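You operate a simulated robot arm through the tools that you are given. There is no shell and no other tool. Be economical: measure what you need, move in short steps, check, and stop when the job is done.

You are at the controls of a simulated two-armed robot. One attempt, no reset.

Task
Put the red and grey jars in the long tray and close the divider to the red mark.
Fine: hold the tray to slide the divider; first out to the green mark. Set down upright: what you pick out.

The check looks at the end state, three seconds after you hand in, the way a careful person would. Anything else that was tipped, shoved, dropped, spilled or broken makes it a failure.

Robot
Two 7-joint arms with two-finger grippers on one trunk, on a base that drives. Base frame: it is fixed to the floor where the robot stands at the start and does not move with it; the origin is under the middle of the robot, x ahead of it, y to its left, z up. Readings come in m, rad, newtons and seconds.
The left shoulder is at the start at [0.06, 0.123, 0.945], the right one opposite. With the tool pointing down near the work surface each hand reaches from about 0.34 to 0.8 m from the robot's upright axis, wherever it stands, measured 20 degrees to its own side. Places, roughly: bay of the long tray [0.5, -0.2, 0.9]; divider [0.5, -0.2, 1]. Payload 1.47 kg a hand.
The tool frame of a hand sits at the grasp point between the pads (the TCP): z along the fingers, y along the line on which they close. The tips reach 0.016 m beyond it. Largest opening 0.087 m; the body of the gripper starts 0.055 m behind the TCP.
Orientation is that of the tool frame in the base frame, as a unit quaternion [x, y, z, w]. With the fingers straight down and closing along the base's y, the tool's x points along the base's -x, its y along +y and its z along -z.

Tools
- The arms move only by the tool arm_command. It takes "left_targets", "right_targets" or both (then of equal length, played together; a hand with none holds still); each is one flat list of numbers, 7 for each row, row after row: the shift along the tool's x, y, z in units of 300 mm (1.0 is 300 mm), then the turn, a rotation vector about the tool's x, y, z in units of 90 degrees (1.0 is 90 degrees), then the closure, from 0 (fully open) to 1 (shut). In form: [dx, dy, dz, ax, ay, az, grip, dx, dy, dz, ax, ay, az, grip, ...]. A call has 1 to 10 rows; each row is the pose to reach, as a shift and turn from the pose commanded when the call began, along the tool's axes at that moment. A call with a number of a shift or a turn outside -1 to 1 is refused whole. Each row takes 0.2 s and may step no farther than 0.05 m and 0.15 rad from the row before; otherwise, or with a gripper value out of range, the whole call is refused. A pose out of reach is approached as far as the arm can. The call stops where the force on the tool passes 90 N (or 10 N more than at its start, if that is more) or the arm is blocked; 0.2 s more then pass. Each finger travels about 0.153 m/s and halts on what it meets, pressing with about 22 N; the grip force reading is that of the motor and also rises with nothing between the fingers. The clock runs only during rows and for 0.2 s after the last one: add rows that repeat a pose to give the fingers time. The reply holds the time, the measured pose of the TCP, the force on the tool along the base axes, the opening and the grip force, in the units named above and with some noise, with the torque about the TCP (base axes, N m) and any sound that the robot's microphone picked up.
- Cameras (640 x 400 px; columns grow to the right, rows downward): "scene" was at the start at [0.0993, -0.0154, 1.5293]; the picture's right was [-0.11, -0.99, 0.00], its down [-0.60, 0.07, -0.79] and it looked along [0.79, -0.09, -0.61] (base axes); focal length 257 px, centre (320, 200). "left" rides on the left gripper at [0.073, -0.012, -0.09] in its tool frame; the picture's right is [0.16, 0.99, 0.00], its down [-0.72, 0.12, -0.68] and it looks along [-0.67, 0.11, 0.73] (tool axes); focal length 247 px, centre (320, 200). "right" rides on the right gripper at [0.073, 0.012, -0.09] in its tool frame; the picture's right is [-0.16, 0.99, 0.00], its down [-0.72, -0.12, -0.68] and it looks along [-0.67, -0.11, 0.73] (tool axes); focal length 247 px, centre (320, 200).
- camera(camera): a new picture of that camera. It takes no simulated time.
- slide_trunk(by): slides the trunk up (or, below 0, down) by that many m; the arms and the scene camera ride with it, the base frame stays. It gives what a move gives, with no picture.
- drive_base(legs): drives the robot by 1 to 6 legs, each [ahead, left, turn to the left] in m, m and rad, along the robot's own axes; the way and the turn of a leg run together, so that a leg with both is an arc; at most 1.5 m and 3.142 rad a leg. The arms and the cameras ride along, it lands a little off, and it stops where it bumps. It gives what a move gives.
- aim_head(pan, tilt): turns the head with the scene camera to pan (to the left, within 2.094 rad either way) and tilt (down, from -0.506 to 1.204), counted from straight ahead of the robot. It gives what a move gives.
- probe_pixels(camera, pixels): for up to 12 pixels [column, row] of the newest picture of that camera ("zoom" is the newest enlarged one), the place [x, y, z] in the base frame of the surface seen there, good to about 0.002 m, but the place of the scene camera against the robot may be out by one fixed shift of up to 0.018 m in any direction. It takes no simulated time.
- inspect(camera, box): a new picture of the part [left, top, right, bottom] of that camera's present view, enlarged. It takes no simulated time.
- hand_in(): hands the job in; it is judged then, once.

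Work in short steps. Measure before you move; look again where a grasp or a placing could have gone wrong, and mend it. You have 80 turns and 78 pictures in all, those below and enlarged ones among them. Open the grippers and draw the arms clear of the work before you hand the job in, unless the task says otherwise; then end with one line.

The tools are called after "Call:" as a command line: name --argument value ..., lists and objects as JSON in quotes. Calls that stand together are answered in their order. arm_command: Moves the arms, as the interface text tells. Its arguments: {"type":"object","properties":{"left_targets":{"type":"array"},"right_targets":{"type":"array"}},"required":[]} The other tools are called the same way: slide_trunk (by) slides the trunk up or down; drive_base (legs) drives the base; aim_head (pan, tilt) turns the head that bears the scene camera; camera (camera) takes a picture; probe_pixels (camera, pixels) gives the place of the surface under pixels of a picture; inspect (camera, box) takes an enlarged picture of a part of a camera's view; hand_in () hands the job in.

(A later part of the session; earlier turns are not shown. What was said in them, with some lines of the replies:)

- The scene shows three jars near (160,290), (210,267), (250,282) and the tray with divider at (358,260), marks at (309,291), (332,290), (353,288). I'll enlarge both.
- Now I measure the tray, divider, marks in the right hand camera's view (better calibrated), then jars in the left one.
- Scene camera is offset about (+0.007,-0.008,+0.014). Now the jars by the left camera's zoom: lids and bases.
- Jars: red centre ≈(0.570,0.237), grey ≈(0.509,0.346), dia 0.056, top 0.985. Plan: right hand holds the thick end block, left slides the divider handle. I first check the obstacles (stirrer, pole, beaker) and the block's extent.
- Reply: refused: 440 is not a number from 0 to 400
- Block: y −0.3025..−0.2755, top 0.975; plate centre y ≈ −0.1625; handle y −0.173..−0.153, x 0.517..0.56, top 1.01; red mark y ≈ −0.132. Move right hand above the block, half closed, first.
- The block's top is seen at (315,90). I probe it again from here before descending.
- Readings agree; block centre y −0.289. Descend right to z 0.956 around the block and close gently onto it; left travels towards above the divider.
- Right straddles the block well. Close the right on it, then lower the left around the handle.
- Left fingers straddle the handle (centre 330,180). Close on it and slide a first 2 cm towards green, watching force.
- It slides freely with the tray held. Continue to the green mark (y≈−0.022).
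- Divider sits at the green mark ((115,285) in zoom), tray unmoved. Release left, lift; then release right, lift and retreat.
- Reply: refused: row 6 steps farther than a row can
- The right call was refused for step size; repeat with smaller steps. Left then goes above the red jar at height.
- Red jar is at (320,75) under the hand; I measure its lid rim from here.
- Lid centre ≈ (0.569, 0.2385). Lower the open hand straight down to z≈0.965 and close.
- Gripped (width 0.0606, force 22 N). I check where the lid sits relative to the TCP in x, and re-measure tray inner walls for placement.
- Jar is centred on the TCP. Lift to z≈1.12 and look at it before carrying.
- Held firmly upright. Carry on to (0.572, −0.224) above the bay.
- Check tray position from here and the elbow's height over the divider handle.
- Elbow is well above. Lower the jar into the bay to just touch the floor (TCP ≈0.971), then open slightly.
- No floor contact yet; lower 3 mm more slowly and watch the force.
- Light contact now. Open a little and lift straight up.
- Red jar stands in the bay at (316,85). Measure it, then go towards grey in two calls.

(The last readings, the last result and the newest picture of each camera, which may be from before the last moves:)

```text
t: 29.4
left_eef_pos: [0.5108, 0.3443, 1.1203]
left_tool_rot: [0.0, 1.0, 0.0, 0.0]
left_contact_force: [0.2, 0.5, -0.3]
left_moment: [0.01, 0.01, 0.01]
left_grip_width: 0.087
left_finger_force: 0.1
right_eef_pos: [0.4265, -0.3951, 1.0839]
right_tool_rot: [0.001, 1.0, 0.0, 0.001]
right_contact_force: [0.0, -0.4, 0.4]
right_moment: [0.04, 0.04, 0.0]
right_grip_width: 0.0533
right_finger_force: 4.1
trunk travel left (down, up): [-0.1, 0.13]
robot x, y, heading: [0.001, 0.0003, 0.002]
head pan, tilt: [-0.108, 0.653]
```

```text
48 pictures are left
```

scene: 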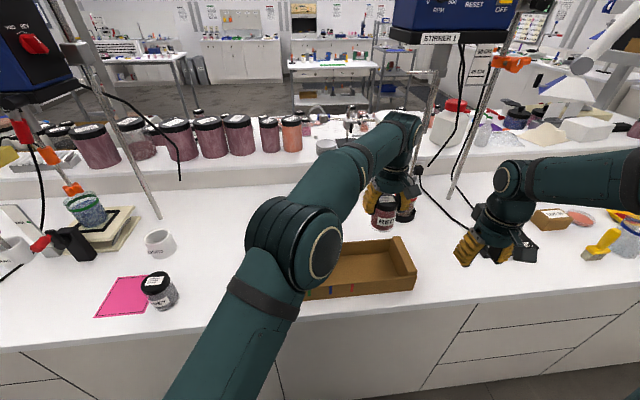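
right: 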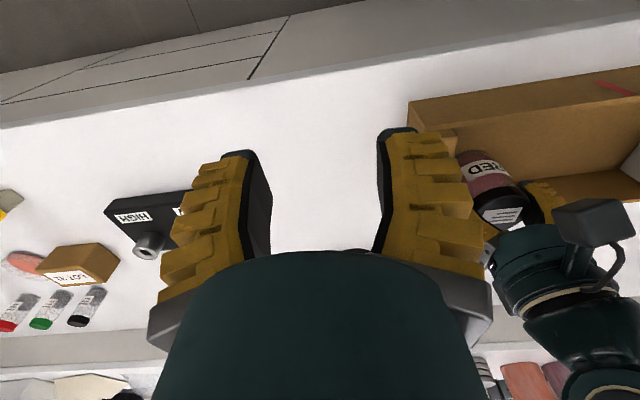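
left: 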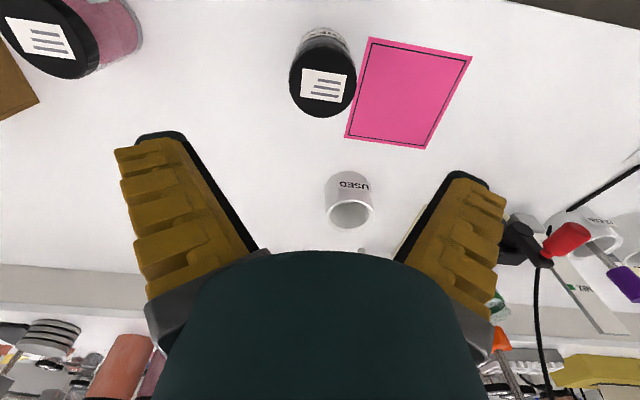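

Red in tray is centred near (0.571,−0.2245), upright. Measure the grey lid at (323,83).

Call:
probe_pixels --camera "left" --pixels '[[293, 83], [353, 83], [323, 50], [323, 116], [323, 83]]'

Call:
inspect --camera "left" --box '[270, 10, 380, 130]'

```text
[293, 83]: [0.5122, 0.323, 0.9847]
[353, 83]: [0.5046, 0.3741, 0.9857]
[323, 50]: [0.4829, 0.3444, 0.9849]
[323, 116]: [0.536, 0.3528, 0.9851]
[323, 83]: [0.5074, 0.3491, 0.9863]
```

```text
3.33 times, centred on (325, 70) of left
```

zoom: 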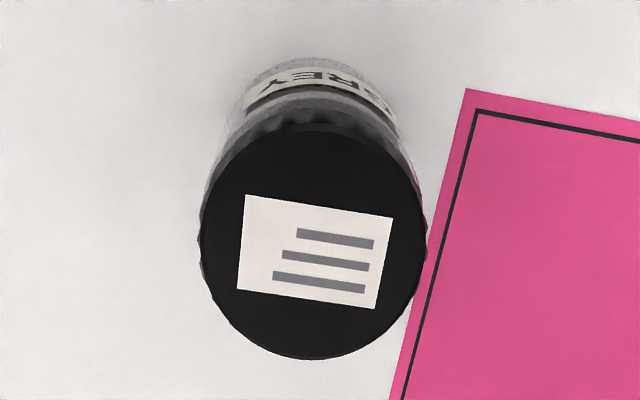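

Grey centre ≈ (0.5095, 0.3485). Lower and grip it.

Call:
arm_command --left_targets '[0.002, 0.013, 0.14, 0, 0, 0, 0, 0.002, 0.013, 0.28, 0, 0, 0, 0, 0.002, 0.013, 0.4, 0, 0, 0, 0, 0.002, 0.013, 0.48, 0, 0, 0, 0, 0.002, 0.013, 0.517, 0, 0, 0, 0, 0.002, 0.013, 0.517, 0, 0, 0, 0.2, 0.002, 0.013, 0.517, 0, 0, 0, 0.45, 0.002, 0.013, 0.517, 0, 0, 0, 0.6, 0.002, 0.013, 0.517, 0, 0, 0, 0.6]'

Call:
camera --camera "left"

```text
t: 31.4
left_eef_pos: [0.5104, 0.3476, 0.9658]
left_tool_rot: [-0.001, 1.0, 0.0, 0.0]
left_contact_force: [-0.1, -0.2, -0.6]
left_moment: [0.0, 0.0, -0.04]
left_grip_width: 0.0612
left_finger_force: 22.2
right_eef_pos: [0.426, -0.3945, 1.0826]
right_tool_rot: [0.0, 1.0, 0.0, 0.0]
right_contact_force: [0.4, 0.3, 0.5]
right_moment: [-0.02, 0.02, 0.0]
right_grip_width: 0.0532
right_finger_force: 3.8
trunk travel left (down, up): [-0.1, 0.13]
robot x, y, heading: [0.0018, -0.0021, 0.003]
head pan, tilt: [-0.108, 0.653]
```

```text
46 pictures are left
```

left: 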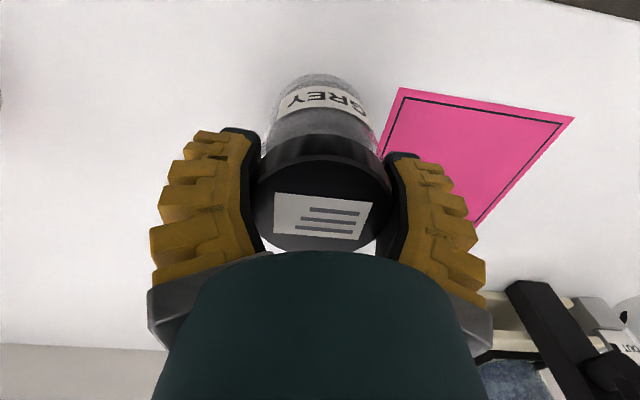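

Grip good (0.0612). Lift, then carry in two calls to (0.507, −0.200).

Call:
arm_command --left_targets '[0, 0, -0.1, 0, 0, 0, 0.6, 0, 0, -0.24, 0, 0, 0, 0.6, 0, 0, -0.39, 0, 0, 0, 0.6, 0, 0, -0.53, 0, 0, 0, 0.6, 0, -0.12, -0.547, 0, 0, 0, 0.6, 0, -0.265, -0.547, 0, 0, 0, 0.6, 0, -0.41, -0.547, 0, 0, 0, 0.6, 0, -0.555, -0.547, 0, 0, 0, 0.6, 0, -0.7, -0.547, 0, 0, 0, 0.6, 0, -0.84, -0.547, 0, 0, 0, 0.6]'

Call:
arm_command --left_targets '[0.01, -0.14, 0, 0, 0, 0, 0.6, 0.01, -0.28, 0, 0, 0, 0, 0.6, 0.01, -0.42, 0, 0, 0, 0, 0.6, 0.01, -0.56, 0, 0, 0, 0, 0.6, 0.01, -0.7, 0, 0, 0, 0, 0.6, 0.01, -0.84, 0, 0, 0, 0, 0.6, 0.01, -0.94, 0, 0, 0, 0, 0.6, 0.01, -0.985, 0, 0, 0, 0, 0.6, 0.01, -0.985, 0, 0, 0, 0, 0.6]'

Call:
camera --camera "left"

Call:
camera --camera "right"

```text
t: 33.6
left_eef_pos: [0.511, 0.0969, 1.1275]
left_tool_rot: [0.0, 1.0, 0.0, 0.0]
left_contact_force: [-0.7, -0.8, -1.8]
left_moment: [0.01, 0.03, 0.02]
left_grip_width: 0.0607
left_finger_force: 21.9
right_eef_pos: [0.4268, -0.3949, 1.083]
right_tool_rot: [0.001, 1.0, 0.0, 0.0]
right_contact_force: [0.6, -0.5, 0.5]
right_moment: [0.02, 0.0, 0.0]
right_grip_width: 0.0535
right_finger_force: 3.7
trunk travel left (down, up): [-0.1, 0.13]
robot x, y, heading: [-0.0011, 0.0011, 0.003]
head pan, tilt: [-0.108, 0.653]
```

```text
t: 35.6
left_eef_pos: [0.5068, -0.1999, 1.1306]
left_tool_rot: [0.001, 1.0, 0.0, 0.0]
left_contact_force: [-0.9, 0.3, -1.4]
left_moment: [0.04, 0.04, -0.01]
left_grip_width: 0.0612
left_finger_force: 22.2
right_eef_pos: [0.4261, -0.3935, 1.084]
right_tool_rot: [-0.001, 1.0, 0.0, 0.0]
right_contact_force: [0.0, 0.8, 0.1]
right_moment: [-0.02, -0.03, 0.0]
right_grip_width: 0.0535
right_finger_force: 3.5
trunk travel left (down, up): [-0.1, 0.13]
robot x, y, heading: [0.0014, 0.0014, 0.0]
head pan, tilt: [-0.108, 0.653]
```

```text
45 pictures are left
```

left: 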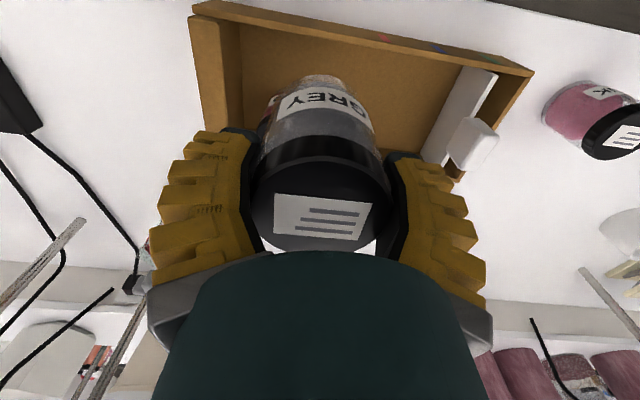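

```text
44 pictures are left
```

right: 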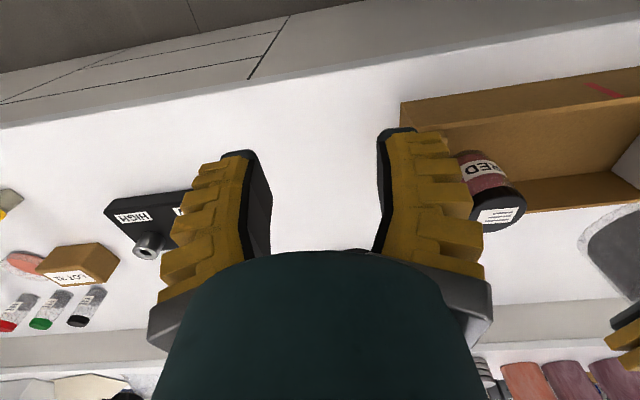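

Confirm the front wall and the jar's offset before lowering.

Call:
probe_pixels --camera "left" --pixels '[[340, 34], [340, 30], [340, 40], [321, 168], [318, 247], [322, 80], [275, 115], [215, 90]]'

```text
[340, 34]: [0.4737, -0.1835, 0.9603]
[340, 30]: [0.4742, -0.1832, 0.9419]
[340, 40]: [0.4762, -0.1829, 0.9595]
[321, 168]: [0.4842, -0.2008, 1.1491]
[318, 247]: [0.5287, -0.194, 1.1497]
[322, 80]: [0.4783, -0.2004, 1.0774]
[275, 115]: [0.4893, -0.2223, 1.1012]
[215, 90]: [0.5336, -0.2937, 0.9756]
```

Front wall's outer face reads 0.474 and inner may be ~0.479, marginal against the jar front at 0.478. Zoom for the inner edge.

Call:
inspect --camera "left" --box '[180, 0, 380, 125]'

Call:
probe_pixels --camera "zoom" --pixels '[[540, 100], [540, 110], [540, 118], [540, 125], [540, 132], [540, 140], [540, 150], [540, 170], [200, 60], [200, 75], [290, 340], [560, 300]]'

```text
3.20 times, centred on (280, 62) of left
```

zoom: 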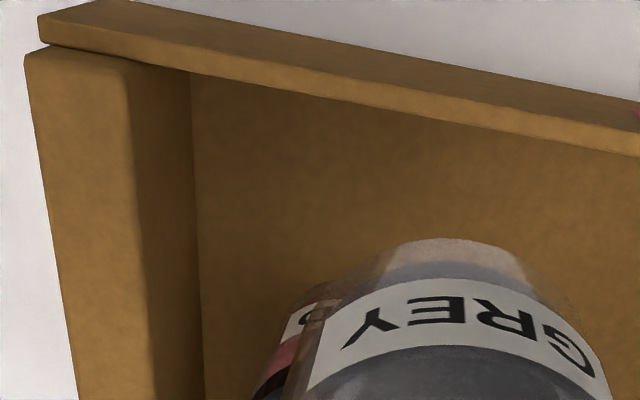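

```text
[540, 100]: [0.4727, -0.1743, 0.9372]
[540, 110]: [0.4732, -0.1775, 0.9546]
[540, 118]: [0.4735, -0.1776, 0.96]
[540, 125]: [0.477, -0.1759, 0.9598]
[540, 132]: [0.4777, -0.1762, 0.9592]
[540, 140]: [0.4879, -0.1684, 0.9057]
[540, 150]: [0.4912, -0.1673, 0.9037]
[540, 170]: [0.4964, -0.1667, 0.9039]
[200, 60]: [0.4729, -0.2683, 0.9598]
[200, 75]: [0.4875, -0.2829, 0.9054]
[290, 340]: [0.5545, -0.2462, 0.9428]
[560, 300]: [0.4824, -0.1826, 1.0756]
```

Inner front face is x≈0.479. I shift target to (0.511, −0.195) and lower to just above the floor.

Call:
arm_command --left_targets '[-0.014, 0.017, 0, 0, 0, 0, 0.6, -0.014, 0.017, 0.14, 0, 0, 0, 0.6, -0.014, 0.017, 0.28, 0, 0, 0, 0.6, -0.014, 0.017, 0.4, 0, 0, 0, 0.6, -0.014, 0.017, 0.48, 0, 0, 0, 0.6, -0.014, 0.017, 0.515, 0, 0, 0, 0.6, -0.014, 0.017, 0.525, 0, 0, 0, 0.6, -0.014, 0.017, 0.525, 0, 0, 0, 0.6]'

Call:
camera --camera "left"

```text
t: 37.4
left_eef_pos: [0.5103, -0.1935, 0.9704]
left_tool_rot: [0.0, 1.0, 0.0, -0.001]
left_contact_force: [0.1, 0.4, -1.0]
left_moment: [-0.01, -0.02, -0.05]
left_grip_width: 0.0607
left_finger_force: 22.3
right_eef_pos: [0.4256, -0.3939, 1.0827]
right_tool_rot: [0.0, 1.0, 0.0, -0.001]
right_contact_force: [0.0, -0.1, -0.3]
right_moment: [0.0, 0.03, 0.02]
right_grip_width: 0.0534
right_finger_force: 3.9
trunk travel left (down, up): [-0.1, 0.13]
robot x, y, heading: [-0.0001, 0.0012, -0.003]
head pan, tilt: [-0.108, 0.653]
```

```text
42 pictures are left
```

left: 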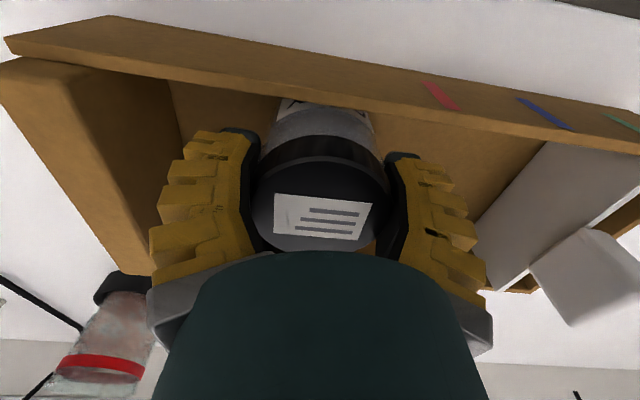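

Just above the floor; lower about 2 mm more to light contact.

Call:
arm_command --left_targets '[0, 0, 0.003, 0, 0, 0, 0.6, 0, 0, 0.006, 0, 0, 0, 0.6, 0, 0, 0.006, 0, 0, 0, 0.6]'

```text
t: 38.2
left_eef_pos: [0.5111, -0.194, 0.9701]
left_tool_rot: [0.0, 1.0, 0.0, 0.0]
left_contact_force: [0.5, -0.4, 0.3]
left_moment: [0.02, 0.0, -0.02]
left_grip_width: 0.0607
left_finger_force: 22.0
right_eef_pos: [0.4261, -0.3951, 1.0831]
right_tool_rot: [0.0, 1.0, -0.001, 0.0]
right_contact_force: [-0.4, 0.4, 0.8]
right_moment: [0.01, 0.01, 0.0]
right_grip_width: 0.0534
right_finger_force: 4.5
trunk travel left (down, up): [-0.1, 0.13]
robot x, y, heading: [0.0024, 0.0033, -0.001]
head pan, tilt: [-0.108, 0.653]
```

Weight is taken by the floor. Open slightly, lift straight up.

Call:
arm_command --left_targets '[0, 0, 0, 0, 0, 0, 0.3, 0, 0, 0, 0, 0, 0, 0.2, 0, 0, 0, 0, 0, 0, 0.2, 0, 0, -0.05, 0, 0, 0, 0.2, 0, 0, -0.15, 0, 0, 0, 0.2, 0, 0, -0.28, 0, 0, 0, 0.3, 0, 0, -0.42, 0, 0, 0, 0.4, 0, 0, -0.55, 0, 0, 0, 0.4]'

Call:
camera --camera "left"

Call:
inspect --camera "scene" --box '[280, 180, 440, 320]'

```text
t: 40.0
left_eef_pos: [0.5099, -0.1942, 1.1351]
left_tool_rot: [0.0, 1.0, 0.0, 0.0]
left_contact_force: [0.3, 0.4, 0.4]
left_moment: [0.01, -0.01, -0.05]
left_grip_width: 0.0576
left_finger_force: 3.5
right_eef_pos: [0.4254, -0.3943, 1.0834]
right_tool_rot: [-0.001, 1.0, -0.001, 0.0]
right_contact_force: [0.0, -0.6, 0.0]
right_moment: [0.0, 0.01, -0.01]
right_grip_width: 0.0534
right_finger_force: 3.7
trunk travel left (down, up): [-0.1, 0.13]
robot x, y, heading: [0.0026, 0.0012, -0.006]
head pan, tilt: [-0.108, 0.653]
```

```text
41 pictures are left
```

left: 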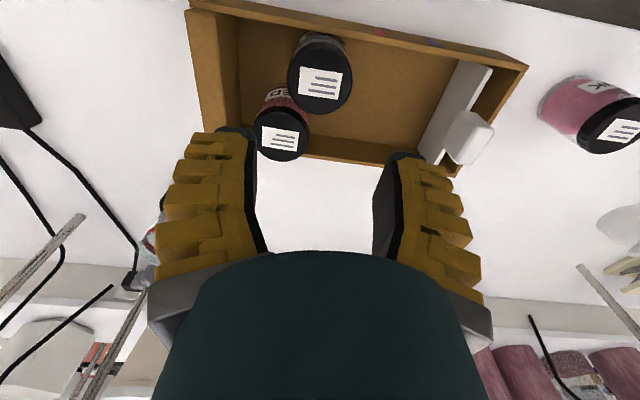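

```text
2.86 times, centred on (360, 250) of scene
```

zoom: 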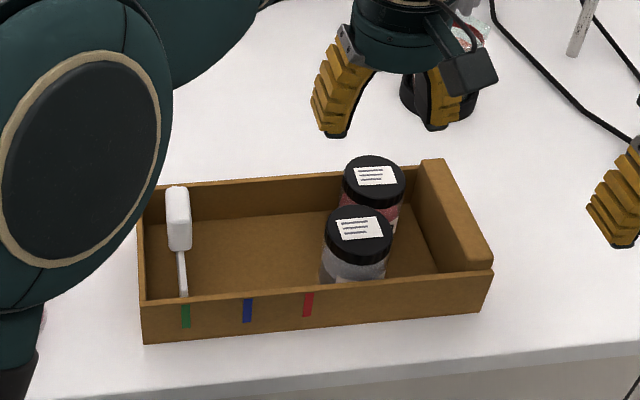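

Both jars stand in the bay. Measure lids, block and handle from here.

Call:
probe_pixels --camera "left" --pixels '[[290, 80], [350, 80], [320, 50], [320, 110], [257, 140], [305, 135], [210, 70], [225, 70], [470, 115], [488, 125], [470, 85], [450, 155]]'

Call:
inspect --camera "left" --box '[340, 0, 540, 125]'

```text
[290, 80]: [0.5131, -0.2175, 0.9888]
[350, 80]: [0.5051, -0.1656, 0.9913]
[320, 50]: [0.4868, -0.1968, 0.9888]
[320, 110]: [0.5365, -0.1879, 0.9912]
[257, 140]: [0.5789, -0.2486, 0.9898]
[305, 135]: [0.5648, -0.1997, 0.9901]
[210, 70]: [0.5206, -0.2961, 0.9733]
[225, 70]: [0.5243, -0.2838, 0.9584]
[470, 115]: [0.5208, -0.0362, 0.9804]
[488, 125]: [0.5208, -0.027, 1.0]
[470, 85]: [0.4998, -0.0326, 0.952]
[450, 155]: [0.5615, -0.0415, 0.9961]
```

```text
3.20 times, centred on (440, 62) of left
```

zoom: 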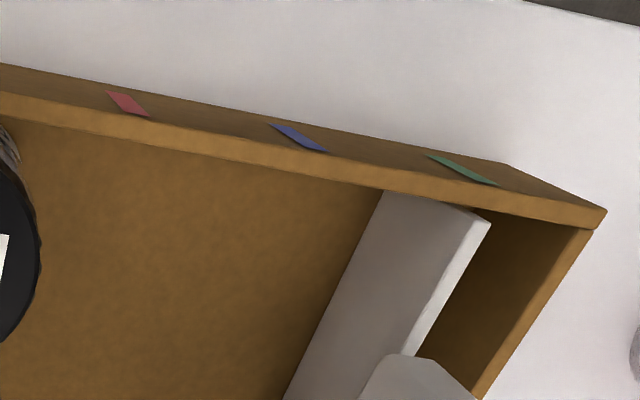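

Move left above the divider handle and measure directly from there.

Call:
arm_command --left_targets '[-0.02, 0.12, 0, 0, 0, 0, 0.4, -0.05, 0.25, 0, 0, 0, 0, 0.4, -0.08, 0.38, 0, 0, 0, 0, 0.4, -0.11, 0.5, 0, 0, 0, 0, 0.4, -0.11, 0.565, 0, 0, 0, 0, 0.4, -0.11, 0.565, 0, 0, 0, 0, 0.4]'

Call:
inspect --camera "left" --box '[180, 0, 460, 175]'

Call:
inspect --camera "scene" --box '[280, 220, 440, 320]'

```text
t: 41.4
left_eef_pos: [0.5438, -0.0237, 1.1356]
left_tool_rot: [0.0, 1.0, 0.0, 0.0]
left_contact_force: [0.2, 0.2, 0.0]
left_moment: [0.01, 0.03, -0.02]
left_grip_width: 0.0573
left_finger_force: 4.0
right_eef_pos: [0.4268, -0.3954, 1.0831]
right_tool_rot: [0.0, 1.0, 0.0, 0.0]
right_contact_force: [0.0, 0.8, 0.2]
right_moment: [0.02, 0.01, -0.02]
right_grip_width: 0.0534
right_finger_force: 4.2
trunk travel left (down, up): [-0.1, 0.13]
robot x, y, heading: [-0.0015, -0.0023, 0.003]
head pan, tilt: [-0.108, 0.653]
```

```text
2.29 times, centred on (320, 88) of left
```

zoom: 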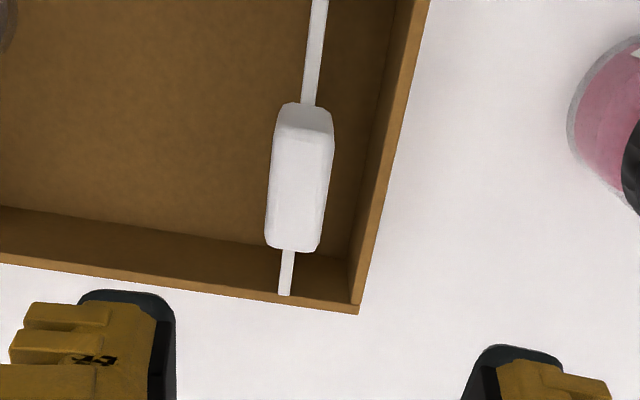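

```text
4.00 times, centred on (360, 270) of scene
```

zoom: 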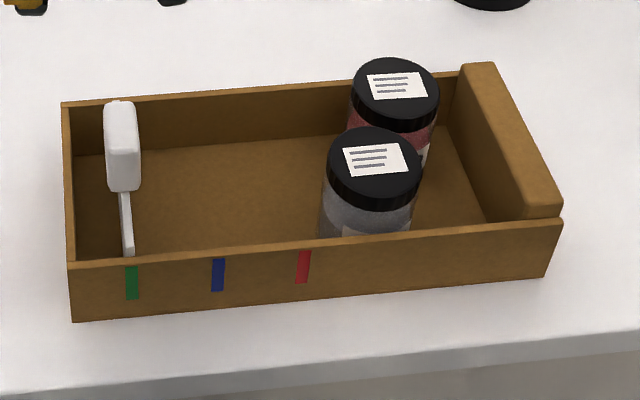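

Compared with before, the tray has moved ~8 mm (left corner 50→63 px in zoom). Measure it accurately from this view and look at the whole scene.

Call:
probe_pixels --camera "zoom" --pixels '[[67, 262], [75, 310], [558, 223], [540, 270], [470, 70], [67, 103], [500, 150], [548, 200], [132, 270], [302, 265], [127, 245], [122, 105]]'

Call:
camera --camera "left"

Call:
probe_pixels --camera "left" --pixels '[[318, 20], [304, 125], [304, 108], [300, 90], [318, 90], [322, 55], [308, 55], [345, 90], [335, 130], [361, 30]]'

Call:
camera --camera "right"

```text
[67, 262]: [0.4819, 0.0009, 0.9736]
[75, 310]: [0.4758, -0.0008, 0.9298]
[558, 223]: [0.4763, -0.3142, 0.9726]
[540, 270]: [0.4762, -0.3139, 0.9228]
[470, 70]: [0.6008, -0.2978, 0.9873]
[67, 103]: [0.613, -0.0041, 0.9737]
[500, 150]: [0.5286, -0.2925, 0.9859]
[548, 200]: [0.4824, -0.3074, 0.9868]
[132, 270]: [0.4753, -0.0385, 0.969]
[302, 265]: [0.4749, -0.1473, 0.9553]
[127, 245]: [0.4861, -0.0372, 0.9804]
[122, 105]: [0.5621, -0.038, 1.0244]
```

```text
36 pictures are left
```

left: 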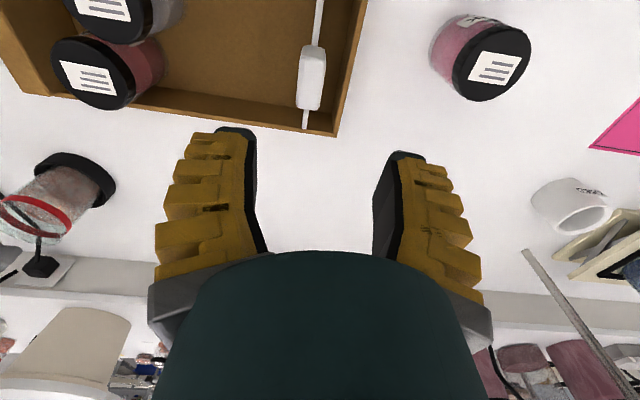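

```text
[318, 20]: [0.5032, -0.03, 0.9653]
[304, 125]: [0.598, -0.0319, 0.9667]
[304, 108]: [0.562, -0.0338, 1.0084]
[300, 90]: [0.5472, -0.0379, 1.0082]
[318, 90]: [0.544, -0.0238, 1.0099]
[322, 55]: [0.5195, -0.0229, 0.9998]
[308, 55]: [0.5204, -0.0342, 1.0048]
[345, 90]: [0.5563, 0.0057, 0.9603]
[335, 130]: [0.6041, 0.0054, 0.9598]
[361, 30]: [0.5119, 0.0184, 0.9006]
```

```text
35 pictures are left
```

right: 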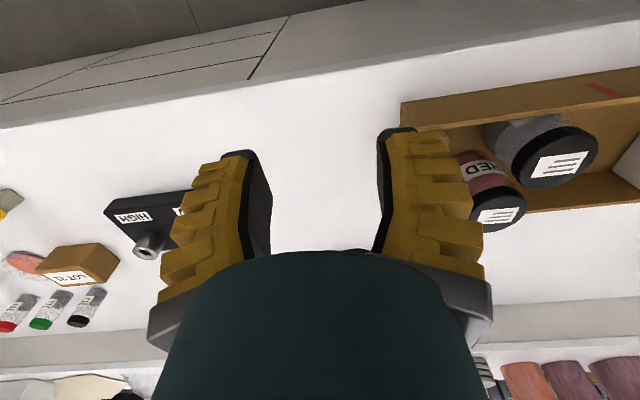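

Tray shifted ≈9 mm toward −y (finger brushed the block while releasing red); jars upright. I'll grip the block with the right hand (at x≈0.505, clear of the jars), ease the tray back, then slide the divider. First go above the block.

Call:
arm_command --right_targets '[-0.08, 0.1, 0, 0, 0, 0, 0.45, -0.16, 0.2, 0, 0, 0, 0, 0.45, -0.263, 0.31, 0, 0, 0, 0, 0.45, -0.263, 0.32, 0, 0, 0, 0, 0.45, -0.263, 0.32, 0, 0, 0, 0, 0.45]'

Call:
camera --camera "right"

Call:
probe_pixels --camera "right" --pixels '[[305, 70], [320, 70], [335, 70], [310, 120], [325, 120], [340, 120], [345, 90], [300, 90], [420, 120], [400, 90]]'

```text
t: 42.6
left_eef_pos: [0.545, -0.0235, 1.1351]
left_tool_rot: [0.0, 1.0, 0.0, 0.0]
left_contact_force: [0.0, -0.6, 0.3]
left_moment: [-0.02, -0.01, 0.0]
left_grip_width: 0.0573
left_finger_force: 4.0
right_eef_pos: [0.505, -0.2987, 1.0841]
right_tool_rot: [0.0, 1.0, 0.0, 0.0]
right_contact_force: [-0.3, 0.7, 0.6]
right_moment: [-0.02, 0.03, 0.03]
right_grip_width: 0.0533
right_finger_force: 3.8
trunk travel left (down, up): [-0.1, 0.13]
robot x, y, heading: [-0.0007, -0.0, 0.003]
head pan, tilt: [-0.108, 0.653]
```

```text
34 pictures are left
```

right: 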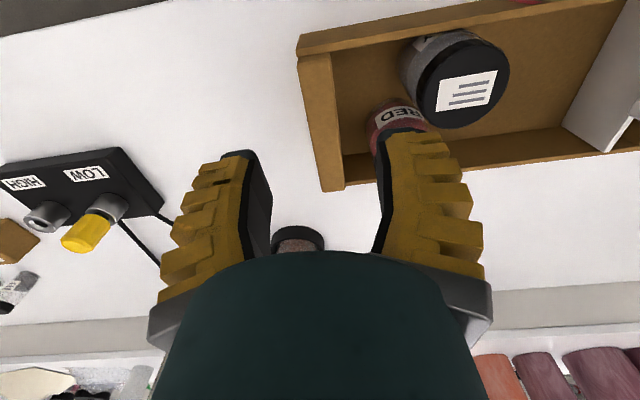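

```text
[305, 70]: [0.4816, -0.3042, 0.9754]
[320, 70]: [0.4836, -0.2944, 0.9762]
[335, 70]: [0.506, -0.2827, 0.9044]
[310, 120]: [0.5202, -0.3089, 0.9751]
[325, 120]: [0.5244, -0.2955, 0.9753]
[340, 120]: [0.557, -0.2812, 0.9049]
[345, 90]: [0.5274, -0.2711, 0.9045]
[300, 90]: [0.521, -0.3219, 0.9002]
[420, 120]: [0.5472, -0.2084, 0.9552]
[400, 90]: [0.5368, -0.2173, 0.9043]
```

Block centre ≈ −0.297; jars clear of the inner finger. Descend and close on the block.

Call:
arm_command --right_targets '[0, 0.004, 0.14, 0, 0, 0, 0.45, 0, 0.004, 0.28, 0, 0, 0, 0.45, 0, 0.004, 0.38, 0, 0, 0, 0.45, 0, 0.004, 0.42, 0, 0, 0, 0.45, 0, 0.004, 0.42, 0, 0, 0, 0.6, 0, 0.004, 0.42, 0, 0, 0, 0.75, 0, 0.004, 0.42, 0, 0, 0, 0.85, 0, 0.004, 0.42, 0, 0, 0, 0.85]'

Call:
camera --camera "right"

```text
t: 44.4
left_eef_pos: [0.5431, -0.0232, 1.1366]
left_tool_rot: [0.0, 1.0, 0.0, 0.0]
left_contact_force: [0.2, 0.1, -0.7]
left_moment: [0.0, 0.01, 0.02]
left_grip_width: 0.0573
left_finger_force: 4.3
right_eef_pos: [0.5044, -0.2958, 0.9597]
right_tool_rot: [0.001, 1.0, 0.0, 0.0]
right_contact_force: [0.2, -2.1, 7.2]
right_moment: [-0.04, 0.13, -0.02]
right_grip_width: 0.0218
right_finger_force: 22.1
trunk travel left (down, up): [-0.1, 0.13]
robot x, y, heading: [0.0021, 0.0005, 0.001]
head pan, tilt: [-0.108, 0.653]
```

```text
33 pictures are left
```

right: 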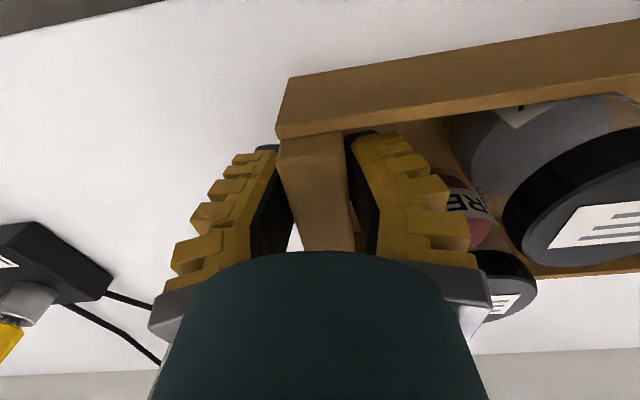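

Held. Ease the tray back +7 mm in y slowly.

Call:
arm_command --right_targets '[0, 0.004, 0, 0, 0, 0, 0.85, 0, 0.008, 0, 0, 0, 0, 0.85, 0, 0.012, 0, 0, 0, 0, 0.85, 0, 0.016, 0, 0, 0, 0, 0.85, 0, 0.02, 0, 0, 0, 0, 0.85, 0, 0.024, 0, 0, 0, 0, 0.85, 0, 0.024, 0, 0, 0, 0, 0.85]'

Call:
inspect --camera "scene" --box '[280, 220, 440, 320]'

Call:
camera --camera "left"

Call:
probe_pixels --camera "left" --pixels '[[312, 90], [322, 90], [312, 55], [326, 55], [311, 105], [311, 127], [325, 20], [100, 70], [110, 10]]'

```text
t: 46.0
left_eef_pos: [0.5436, -0.0242, 1.1362]
left_tool_rot: [0.0, 1.0, 0.0, 0.0]
left_contact_force: [-0.1, 0.3, -0.8]
left_moment: [0.0, 0.01, 0.0]
left_grip_width: 0.0574
left_finger_force: 3.5
right_eef_pos: [0.5032, -0.2903, 0.9593]
right_tool_rot: [0.001, 1.0, 0.0, 0.0]
right_contact_force: [-0.3, -5.2, 8.7]
right_moment: [-0.05, -0.04, -0.06]
right_grip_width: 0.0225
right_finger_force: 22.1
trunk travel left (down, up): [-0.1, 0.13]
robot x, y, heading: [0.0036, -0.0017, 0.0]
head pan, tilt: [-0.108, 0.653]
```

```text
4.00 times, centred on (360, 270) of scene
```

zoom: 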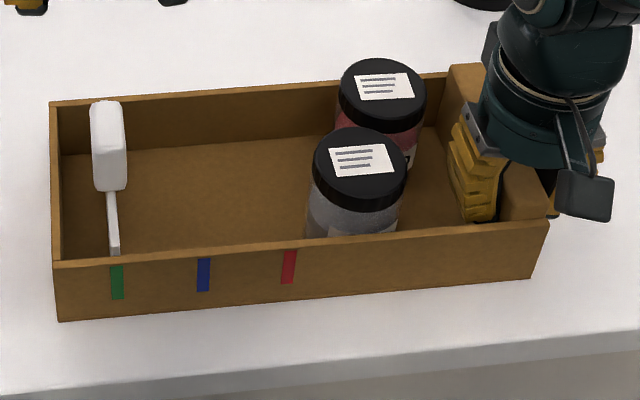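

```text
31 pictures are left
```

left: 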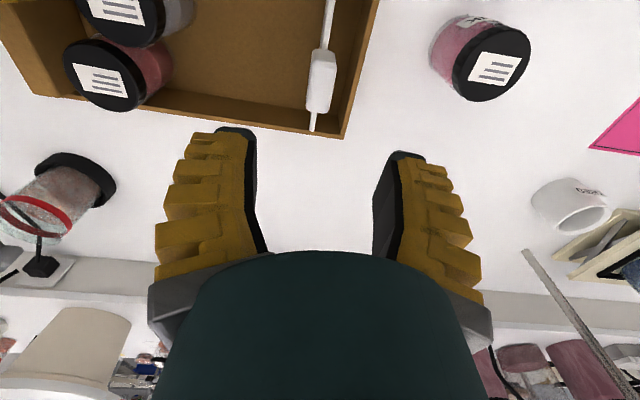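

```text
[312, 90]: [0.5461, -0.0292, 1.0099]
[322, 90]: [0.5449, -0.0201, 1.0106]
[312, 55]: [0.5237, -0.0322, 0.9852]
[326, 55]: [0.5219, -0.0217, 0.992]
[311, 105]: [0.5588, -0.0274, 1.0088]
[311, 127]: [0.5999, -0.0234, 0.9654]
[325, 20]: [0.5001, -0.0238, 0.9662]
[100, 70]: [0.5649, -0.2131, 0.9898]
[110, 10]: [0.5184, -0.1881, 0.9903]
```

Tray is back in place (corner at 50 px again), jars upright, divider at y≈−0.024. Lower left onto the top of the handle (tips just above lid height) and grip.

Call:
arm_command --left_targets '[0, 0, 0.14, 0, 0, 0, 0.4, 0, 0, 0.28, 0, 0, 0, 0.4, 0, 0, 0.38, 0, 0, 0, 0.4, 0, 0, 0.427, 0, 0, 0, 0.4, 0, 0, 0.427, 0, 0, 0, 0.6, 0, 0, 0.427, 0, 0, 0, 0.8, 0, 0, 0.427, 0, 0, 0, 0.95, 0, 0, 0.427, 0, 0, 0, 0.95]'

Call:
camera --camera "left"

Call:
inspect --camera "scene" --box '[280, 220, 440, 320]'

```text
t: 47.8
left_eef_pos: [0.5435, -0.0235, 1.0081]
left_tool_rot: [0.0, 1.0, 0.0, 0.001]
left_contact_force: [-0.8, -1.1, 6.8]
left_moment: [0.0, 0.11, -0.07]
left_grip_width: 0.0173
left_finger_force: 22.0
right_eef_pos: [0.5034, -0.2898, 0.9588]
right_tool_rot: [0.0, 1.0, 0.0, 0.0]
right_contact_force: [0.7, -1.2, 6.0]
right_moment: [0.0, 0.18, -0.04]
right_grip_width: 0.0211
right_finger_force: 21.9
trunk travel left (down, up): [-0.1, 0.13]
robot x, y, heading: [-0.002, -0.0001, 0.003]
head pan, tilt: [-0.108, 0.653]
```

```text
30 pictures are left
```

left: 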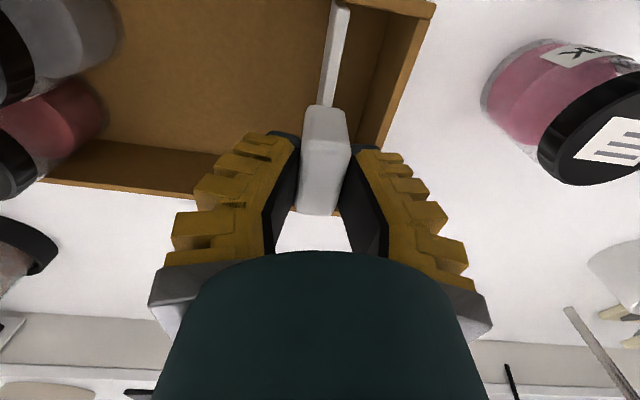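

```text
4.00 times, centred on (360, 270) of scene
```

zoom: 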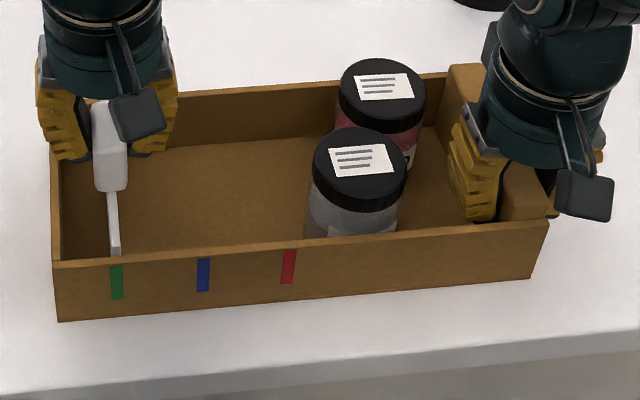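

Gripped. Measure marks and the divider's front end in the same scene zoom for a relative distance.

Call:
probe_pixels --camera "zoom" --pixels '[[110, 280], [117, 280], [124, 280], [284, 262], [290, 262], [296, 262], [282, 280], [294, 280], [109, 235], [117, 235], [110, 225], [197, 275]]'

```text
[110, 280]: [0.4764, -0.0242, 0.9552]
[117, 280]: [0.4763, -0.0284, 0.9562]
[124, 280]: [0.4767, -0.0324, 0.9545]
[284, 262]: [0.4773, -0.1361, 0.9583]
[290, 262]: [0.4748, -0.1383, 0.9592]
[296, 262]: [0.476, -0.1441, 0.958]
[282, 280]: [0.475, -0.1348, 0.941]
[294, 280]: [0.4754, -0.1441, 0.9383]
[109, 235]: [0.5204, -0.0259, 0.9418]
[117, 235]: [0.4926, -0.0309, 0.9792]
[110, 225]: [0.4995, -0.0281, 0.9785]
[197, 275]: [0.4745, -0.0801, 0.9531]
```

Green at −0.028, red at −0.1395, plate at −0.029 (scene coordinates): slide by −0.1105. First to within ~2 cm, then check clearance.

Call:
arm_command --left_targets '[0, -0.05, 0, 0, 0, 0, 0.95, 0, -0.1, 0, 0, 0, 0, 0.95, 0, -0.15, 0, 0, 0, 0, 0.95, 0, -0.2, 0, 0, 0, 0, 0.95, 0, -0.25, 0, 0, 0, 0, 0.95, 0, -0.3, 0, 0, 0, 0, 0.95, 0, -0.3, 0, 0, 0, 0, 0.95]'

Call:
camera --camera "left"

Call:
inspect --camera "scene" --box '[280, 220, 440, 320]'

```text
t: 49.4
left_eef_pos: [0.5441, -0.1136, 1.0077]
left_tool_rot: [0.0, 1.0, -0.001, 0.001]
left_contact_force: [0.1, 0.2, 4.7]
left_moment: [0.03, -0.07, -0.07]
left_grip_width: 0.0169
left_finger_force: 22.0
right_eef_pos: [0.5037, -0.2911, 0.9577]
right_tool_rot: [-0.001, 1.0, -0.001, 0.0]
right_contact_force: [1.2, -0.7, 5.2]
right_moment: [0.0, -0.11, -0.08]
right_grip_width: 0.0211
right_finger_force: 22.0
trunk travel left (down, up): [-0.1, 0.13]
robot x, y, heading: [0.0001, 0.0004, 0.003]
head pan, tilt: [-0.108, 0.653]
```

```text
28 pictures are left
```

left: 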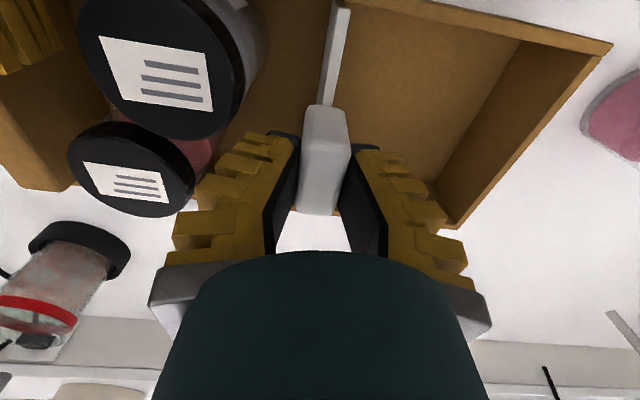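

```text
4.00 times, centred on (360, 270) of scene
```

zoom: 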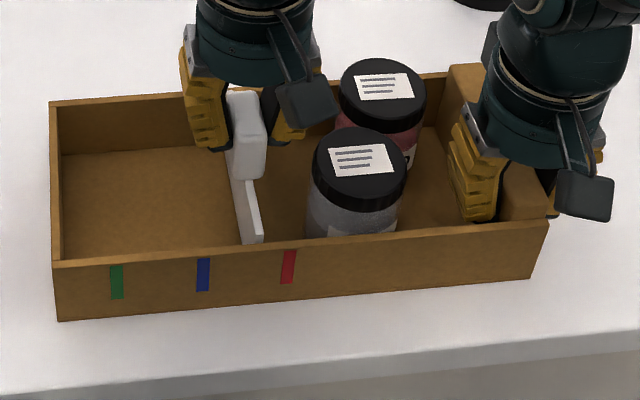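

Clear so far. Finish the slide in small steps.

Call:
arm_command --left_targets '[0, -0.017, 0, 0, 0, 0, 0.95, 0, -0.034, 0, 0, 0, 0, 0.95, 0, -0.05, 0, 0, 0, 0, 0.95, 0, -0.063, 0, 0, 0, 0, 0.95, 0, -0.068, 0, 0, 0, 0, 0.95, 0, -0.068, 0, 0, 0, 0, 0.95]'

Call:
inspect --camera "scene" --box '[320, 230, 400, 300]'

Call:
probe_pixels --camera "zoom" --pixels '[[190, 190], [200, 190], [250, 290]]'

Call:
camera --camera "left"

```text
t: 50.8
left_eef_pos: [0.5426, -0.1343, 1.0076]
left_tool_rot: [0.0, 1.0, -0.002, 0.001]
left_contact_force: [-6.0, -0.8, 6.8]
left_moment: [0.01, 0.12, -0.08]
left_grip_width: 0.017
left_finger_force: 22.4
right_eef_pos: [0.5044, -0.289, 0.9594]
right_tool_rot: [0.0, 1.0, 0.001, 0.001]
right_contact_force: [3.6, -0.3, 4.0]
right_moment: [0.02, 0.04, -0.1]
right_grip_width: 0.0204
right_finger_force: 22.1
trunk travel left (down, up): [-0.1, 0.13]
robot x, y, heading: [-0.0003, 0.0007, 0.001]
head pan, tilt: [-0.108, 0.653]
```

```text
5.71 times, centred on (360, 265) of scene
```

zoom: 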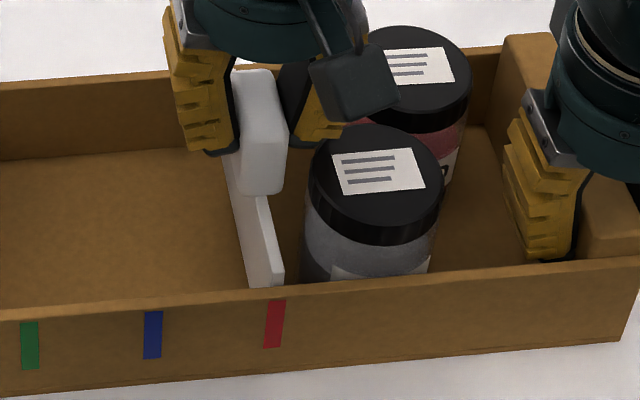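

```text
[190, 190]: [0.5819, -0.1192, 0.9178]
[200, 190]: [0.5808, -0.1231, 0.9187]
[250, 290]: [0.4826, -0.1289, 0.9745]
```

```text
25 pictures are left
```

left: 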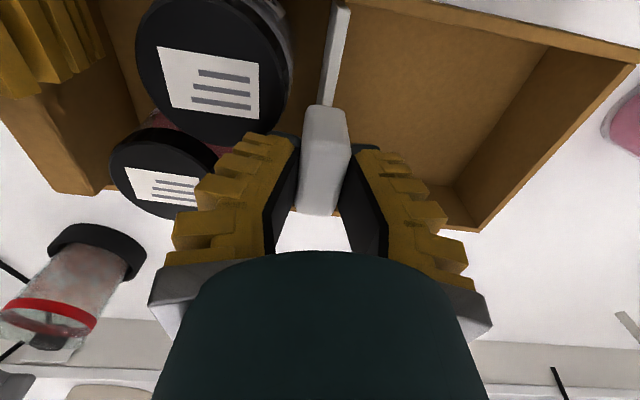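

A −6 N x-force appeared on the left hand; check whether a finger touches the red lid, and the divider alignment.

Call:
probe_pixels --camera "left" --pixels '[[240, 150], [230, 165], [205, 190], [185, 225], [250, 140], [112, 165], [150, 130], [195, 150], [135, 70], [285, 70], [210, 10], [210, 140]]'

Call:
inspect --camera "scene" --box '[340, 225, 400, 270]'

Call:
camera --camera "right"

```text
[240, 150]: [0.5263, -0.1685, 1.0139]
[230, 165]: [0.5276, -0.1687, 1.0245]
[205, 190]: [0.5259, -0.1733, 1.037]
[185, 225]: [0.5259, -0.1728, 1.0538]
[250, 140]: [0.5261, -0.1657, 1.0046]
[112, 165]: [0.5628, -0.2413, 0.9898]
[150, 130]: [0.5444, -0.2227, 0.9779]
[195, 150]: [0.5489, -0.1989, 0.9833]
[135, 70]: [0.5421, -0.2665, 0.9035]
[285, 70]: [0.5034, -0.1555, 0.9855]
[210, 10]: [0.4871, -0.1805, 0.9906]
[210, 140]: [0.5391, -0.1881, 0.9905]
```

```text
8.89 times, centred on (370, 248) of scene
```

zoom: 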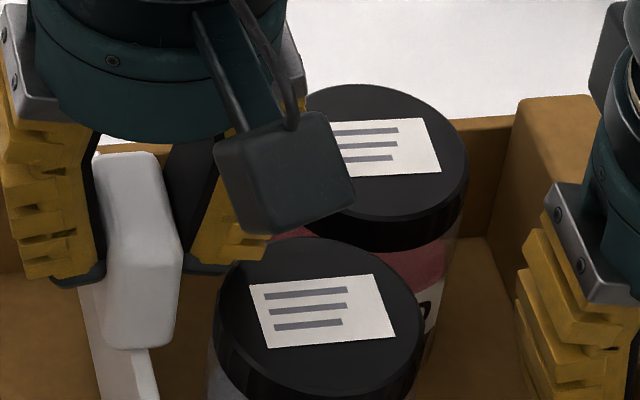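

```text
23 pictures are left
```

right: 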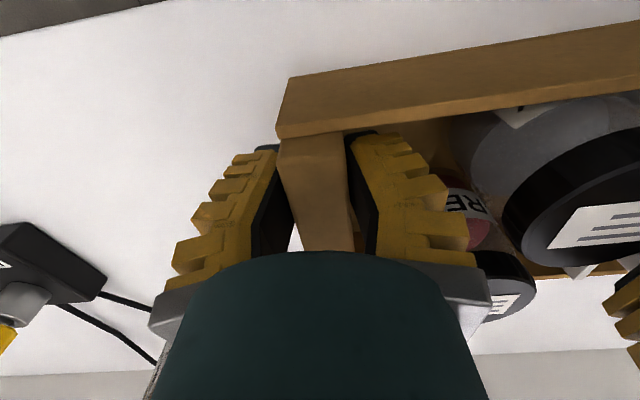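

No contact: ridges are above the lids. Now check the plate end against the red mark numerically.

Call:
inspect --camera "scene" --box '[335, 255, 375, 295]'

Call:
probe_pixels --camera "zoom" --pixels '[[185, 120], [200, 120], [215, 120], [220, 60], [200, 60], [180, 60], [155, 220], [180, 220], [165, 250], [187, 250], [230, 100], [225, 80]]'

```text
10.00 times, centred on (355, 275) of scene
```

zoom: 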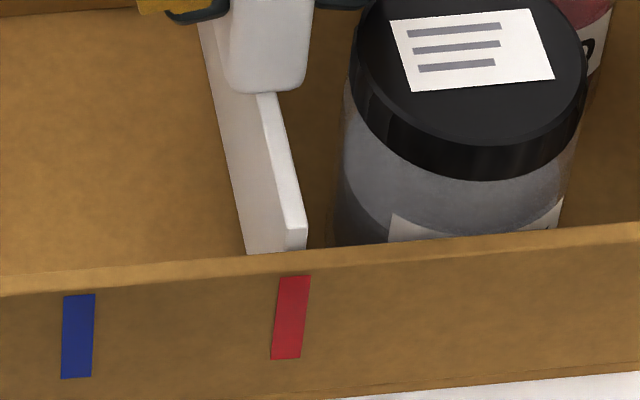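

```text
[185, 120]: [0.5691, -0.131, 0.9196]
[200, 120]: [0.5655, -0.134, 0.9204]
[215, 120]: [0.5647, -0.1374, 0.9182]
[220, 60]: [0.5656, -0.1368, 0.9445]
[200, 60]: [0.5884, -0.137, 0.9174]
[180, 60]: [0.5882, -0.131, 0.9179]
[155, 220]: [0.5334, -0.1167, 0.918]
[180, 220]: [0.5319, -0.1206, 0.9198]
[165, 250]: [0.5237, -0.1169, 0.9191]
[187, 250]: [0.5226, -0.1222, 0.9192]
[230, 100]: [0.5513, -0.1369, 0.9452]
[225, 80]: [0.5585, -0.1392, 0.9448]
```

Call:
probe_pixels --camera "zoom" --pixels '[[270, 140], [282, 140], [274, 110], [290, 200], [298, 200], [287, 240], [304, 240], [282, 290], [294, 290], [307, 290], [260, 225], [272, 350]]'

```text
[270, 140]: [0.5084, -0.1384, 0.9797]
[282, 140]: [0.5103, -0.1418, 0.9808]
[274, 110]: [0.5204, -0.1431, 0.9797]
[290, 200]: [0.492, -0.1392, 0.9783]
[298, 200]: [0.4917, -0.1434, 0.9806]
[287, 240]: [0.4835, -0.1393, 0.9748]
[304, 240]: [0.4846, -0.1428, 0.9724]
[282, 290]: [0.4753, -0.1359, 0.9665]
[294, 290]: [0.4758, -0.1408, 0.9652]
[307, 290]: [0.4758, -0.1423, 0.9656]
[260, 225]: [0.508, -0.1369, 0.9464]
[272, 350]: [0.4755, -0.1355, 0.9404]
```

Plate centre −0.1405, red mark centre −0.140: aligned. Release left slightly and lift; then release right gently, lift clear.

Call:
arm_command --left_targets '[0, 0, 0, 0, 0, 0, 0.75, 0, 0, 0, 0, 0, 0, 0.68, 0, 0, 0, 0, 0, 0, 0.68, 0, 0, -0.03, 0, 0, 0, 0.68, 0, 0, -0.12, 0, 0, 0, 0.68, 0, 0, -0.25, 0, 0, 0, 0.6, 0, 0, -0.4, 0, 0, 0, 0.4, 0, 0.1, -0.5, 0, 0, 0, 0.2]'

Call:
inspect --camera "scene" --box '[280, 220, 440, 320]'

```text
t: 52.6
left_eef_pos: [0.545, -0.1038, 1.1562]
left_tool_rot: [0.0, 1.0, 0.0, 0.0]
left_contact_force: [0.4, 0.4, -0.3]
left_moment: [-0.01, -0.01, 0.01]
left_grip_width: 0.0733
left_finger_force: 2.4
right_eef_pos: [0.504, -0.289, 0.9582]
right_tool_rot: [0.001, 1.0, -0.001, 0.002]
right_contact_force: [-3.1, 1.9, 5.7]
right_moment: [0.03, -0.06, -0.13]
right_grip_width: 0.021
right_finger_force: 21.9
trunk travel left (down, up): [-0.1, 0.13]
robot x, y, heading: [0.0025, -0.0009, -0.004]
head pan, tilt: [-0.108, 0.653]
```

```text
4.00 times, centred on (360, 270) of scene
```

zoom: 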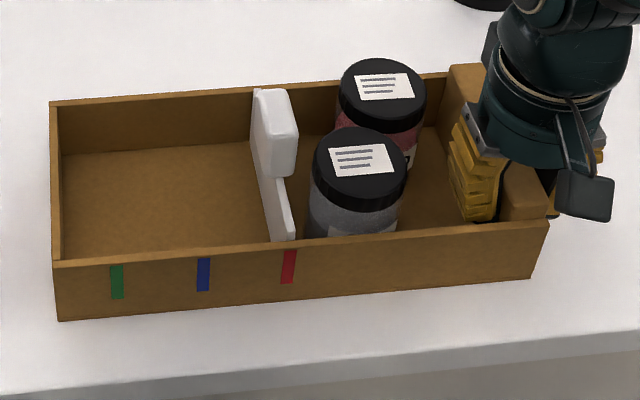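

Divider stays at red. Release right with a small opening, lift straight, and draw both arms back.

Call:
arm_command --right_targets '[0, 0, 0, 0, 0, 0, 0.65, 0, 0, 0, 0, 0, 0, 0.58, 0, 0, 0, 0, 0, 0, 0.58, 0, 0, -0.05, 0, 0, 0, 0.58, 0, 0, -0.17, 0, 0, 0, 0.58, 0, 0, -0.32, 0, 0, 0, 0.58, 0, 0, -0.47, 0, 0, 0, 0.5, 0.08, -0.09, -0.55, 0, 0, 0, 0.3, 0.18, -0.19, -0.55, 0, 0, 0, 0.1, 0.28, -0.29, -0.55, 0, 0, 0, 0]'

Call:
arm_command --left_targets '[0, 0.12, -0.1, 0, 0, 0, 0, 0, 0.24, -0.2, 0, 0, 0, 0, 0.05, 0.37, -0.25, 0, 0, 0, 0, 0.1, 0.5, -0.3, 0, 0, 0, 0, 0.18, 0.63, -0.3, 0, 0, 0, 0, 0.25, 0.76, -0.3, 0, 0, 0, 0, 0.32, 0.88, -0.3, 0, 0, 0, 0]'

Call:
camera --camera "scene"

Call:
inspect --camera "scene" --box '[280, 220, 440, 320]'

```text
t: 54.8
left_eef_pos: [0.5438, -0.1047, 1.1575]
left_tool_rot: [-0.001, 1.0, 0.0, 0.0]
left_contact_force: [-0.9, 0.0, -0.1]
left_moment: [0.01, 0.01, 0.0]
left_grip_width: 0.0734
left_finger_force: 2.6
right_eef_pos: [0.4177, -0.376, 1.1236]
right_tool_rot: [0.0, 1.0, 0.0, 0.001]
right_contact_force: [-0.4, -0.4, -0.6]
right_moment: [0.03, 0.0, -0.01]
right_grip_width: 0.0872
right_finger_force: 0.0
trunk travel left (down, up): [-0.1, 0.13]
robot x, y, heading: [0.0013, -0.0027, -0.004]
head pan, tilt: [-0.108, 0.653]
```

```text
t: 56.4
left_eef_pos: [0.4475, 0.1618, 1.2465]
left_tool_rot: [0.001, 1.0, 0.0, 0.001]
left_contact_force: [-0.4, 0.7, -1.0]
left_moment: [-0.02, -0.01, -0.04]
left_grip_width: 0.0869
left_finger_force: 0.0
right_eef_pos: [0.419, -0.3749, 1.1239]
right_tool_rot: [0.001, 1.0, -0.001, 0.001]
right_contact_force: [-0.6, -0.4, -0.4]
right_moment: [-0.02, -0.03, 0.02]
right_grip_width: 0.0871
right_finger_force: 0.0
trunk travel left (down, up): [-0.1, 0.13]
robot x, y, heading: [-0.0025, 0.0012, 0.003]
head pan, tilt: [-0.108, 0.653]
```

```text
20 pictures are left
```

scene: 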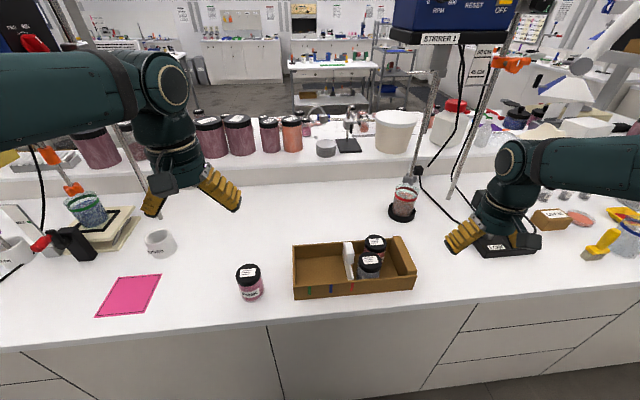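

```text
4.00 times, centred on (360, 270) of scene
```

zoom: 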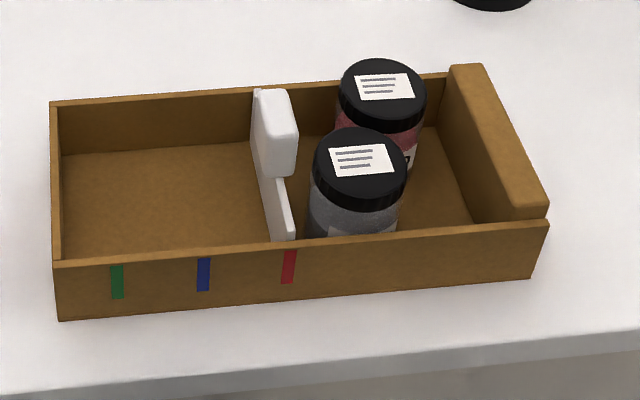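

Both jars stand upright in the bay, the divider end meets the red mark, the pink jar and everything else is untouched, and the arms are clear with open grippers. I hand in.

Call:
hand_in

```text
The job is handed in.
```

The red and grey jars are standing upright in the tray's bay and the divider is closed to the red mark; I handed in without seeing a verdict. A finger pushed the tray about 9 mm while I was setting the red jar down, and I moved it back to within about 2 mm of its starting place.
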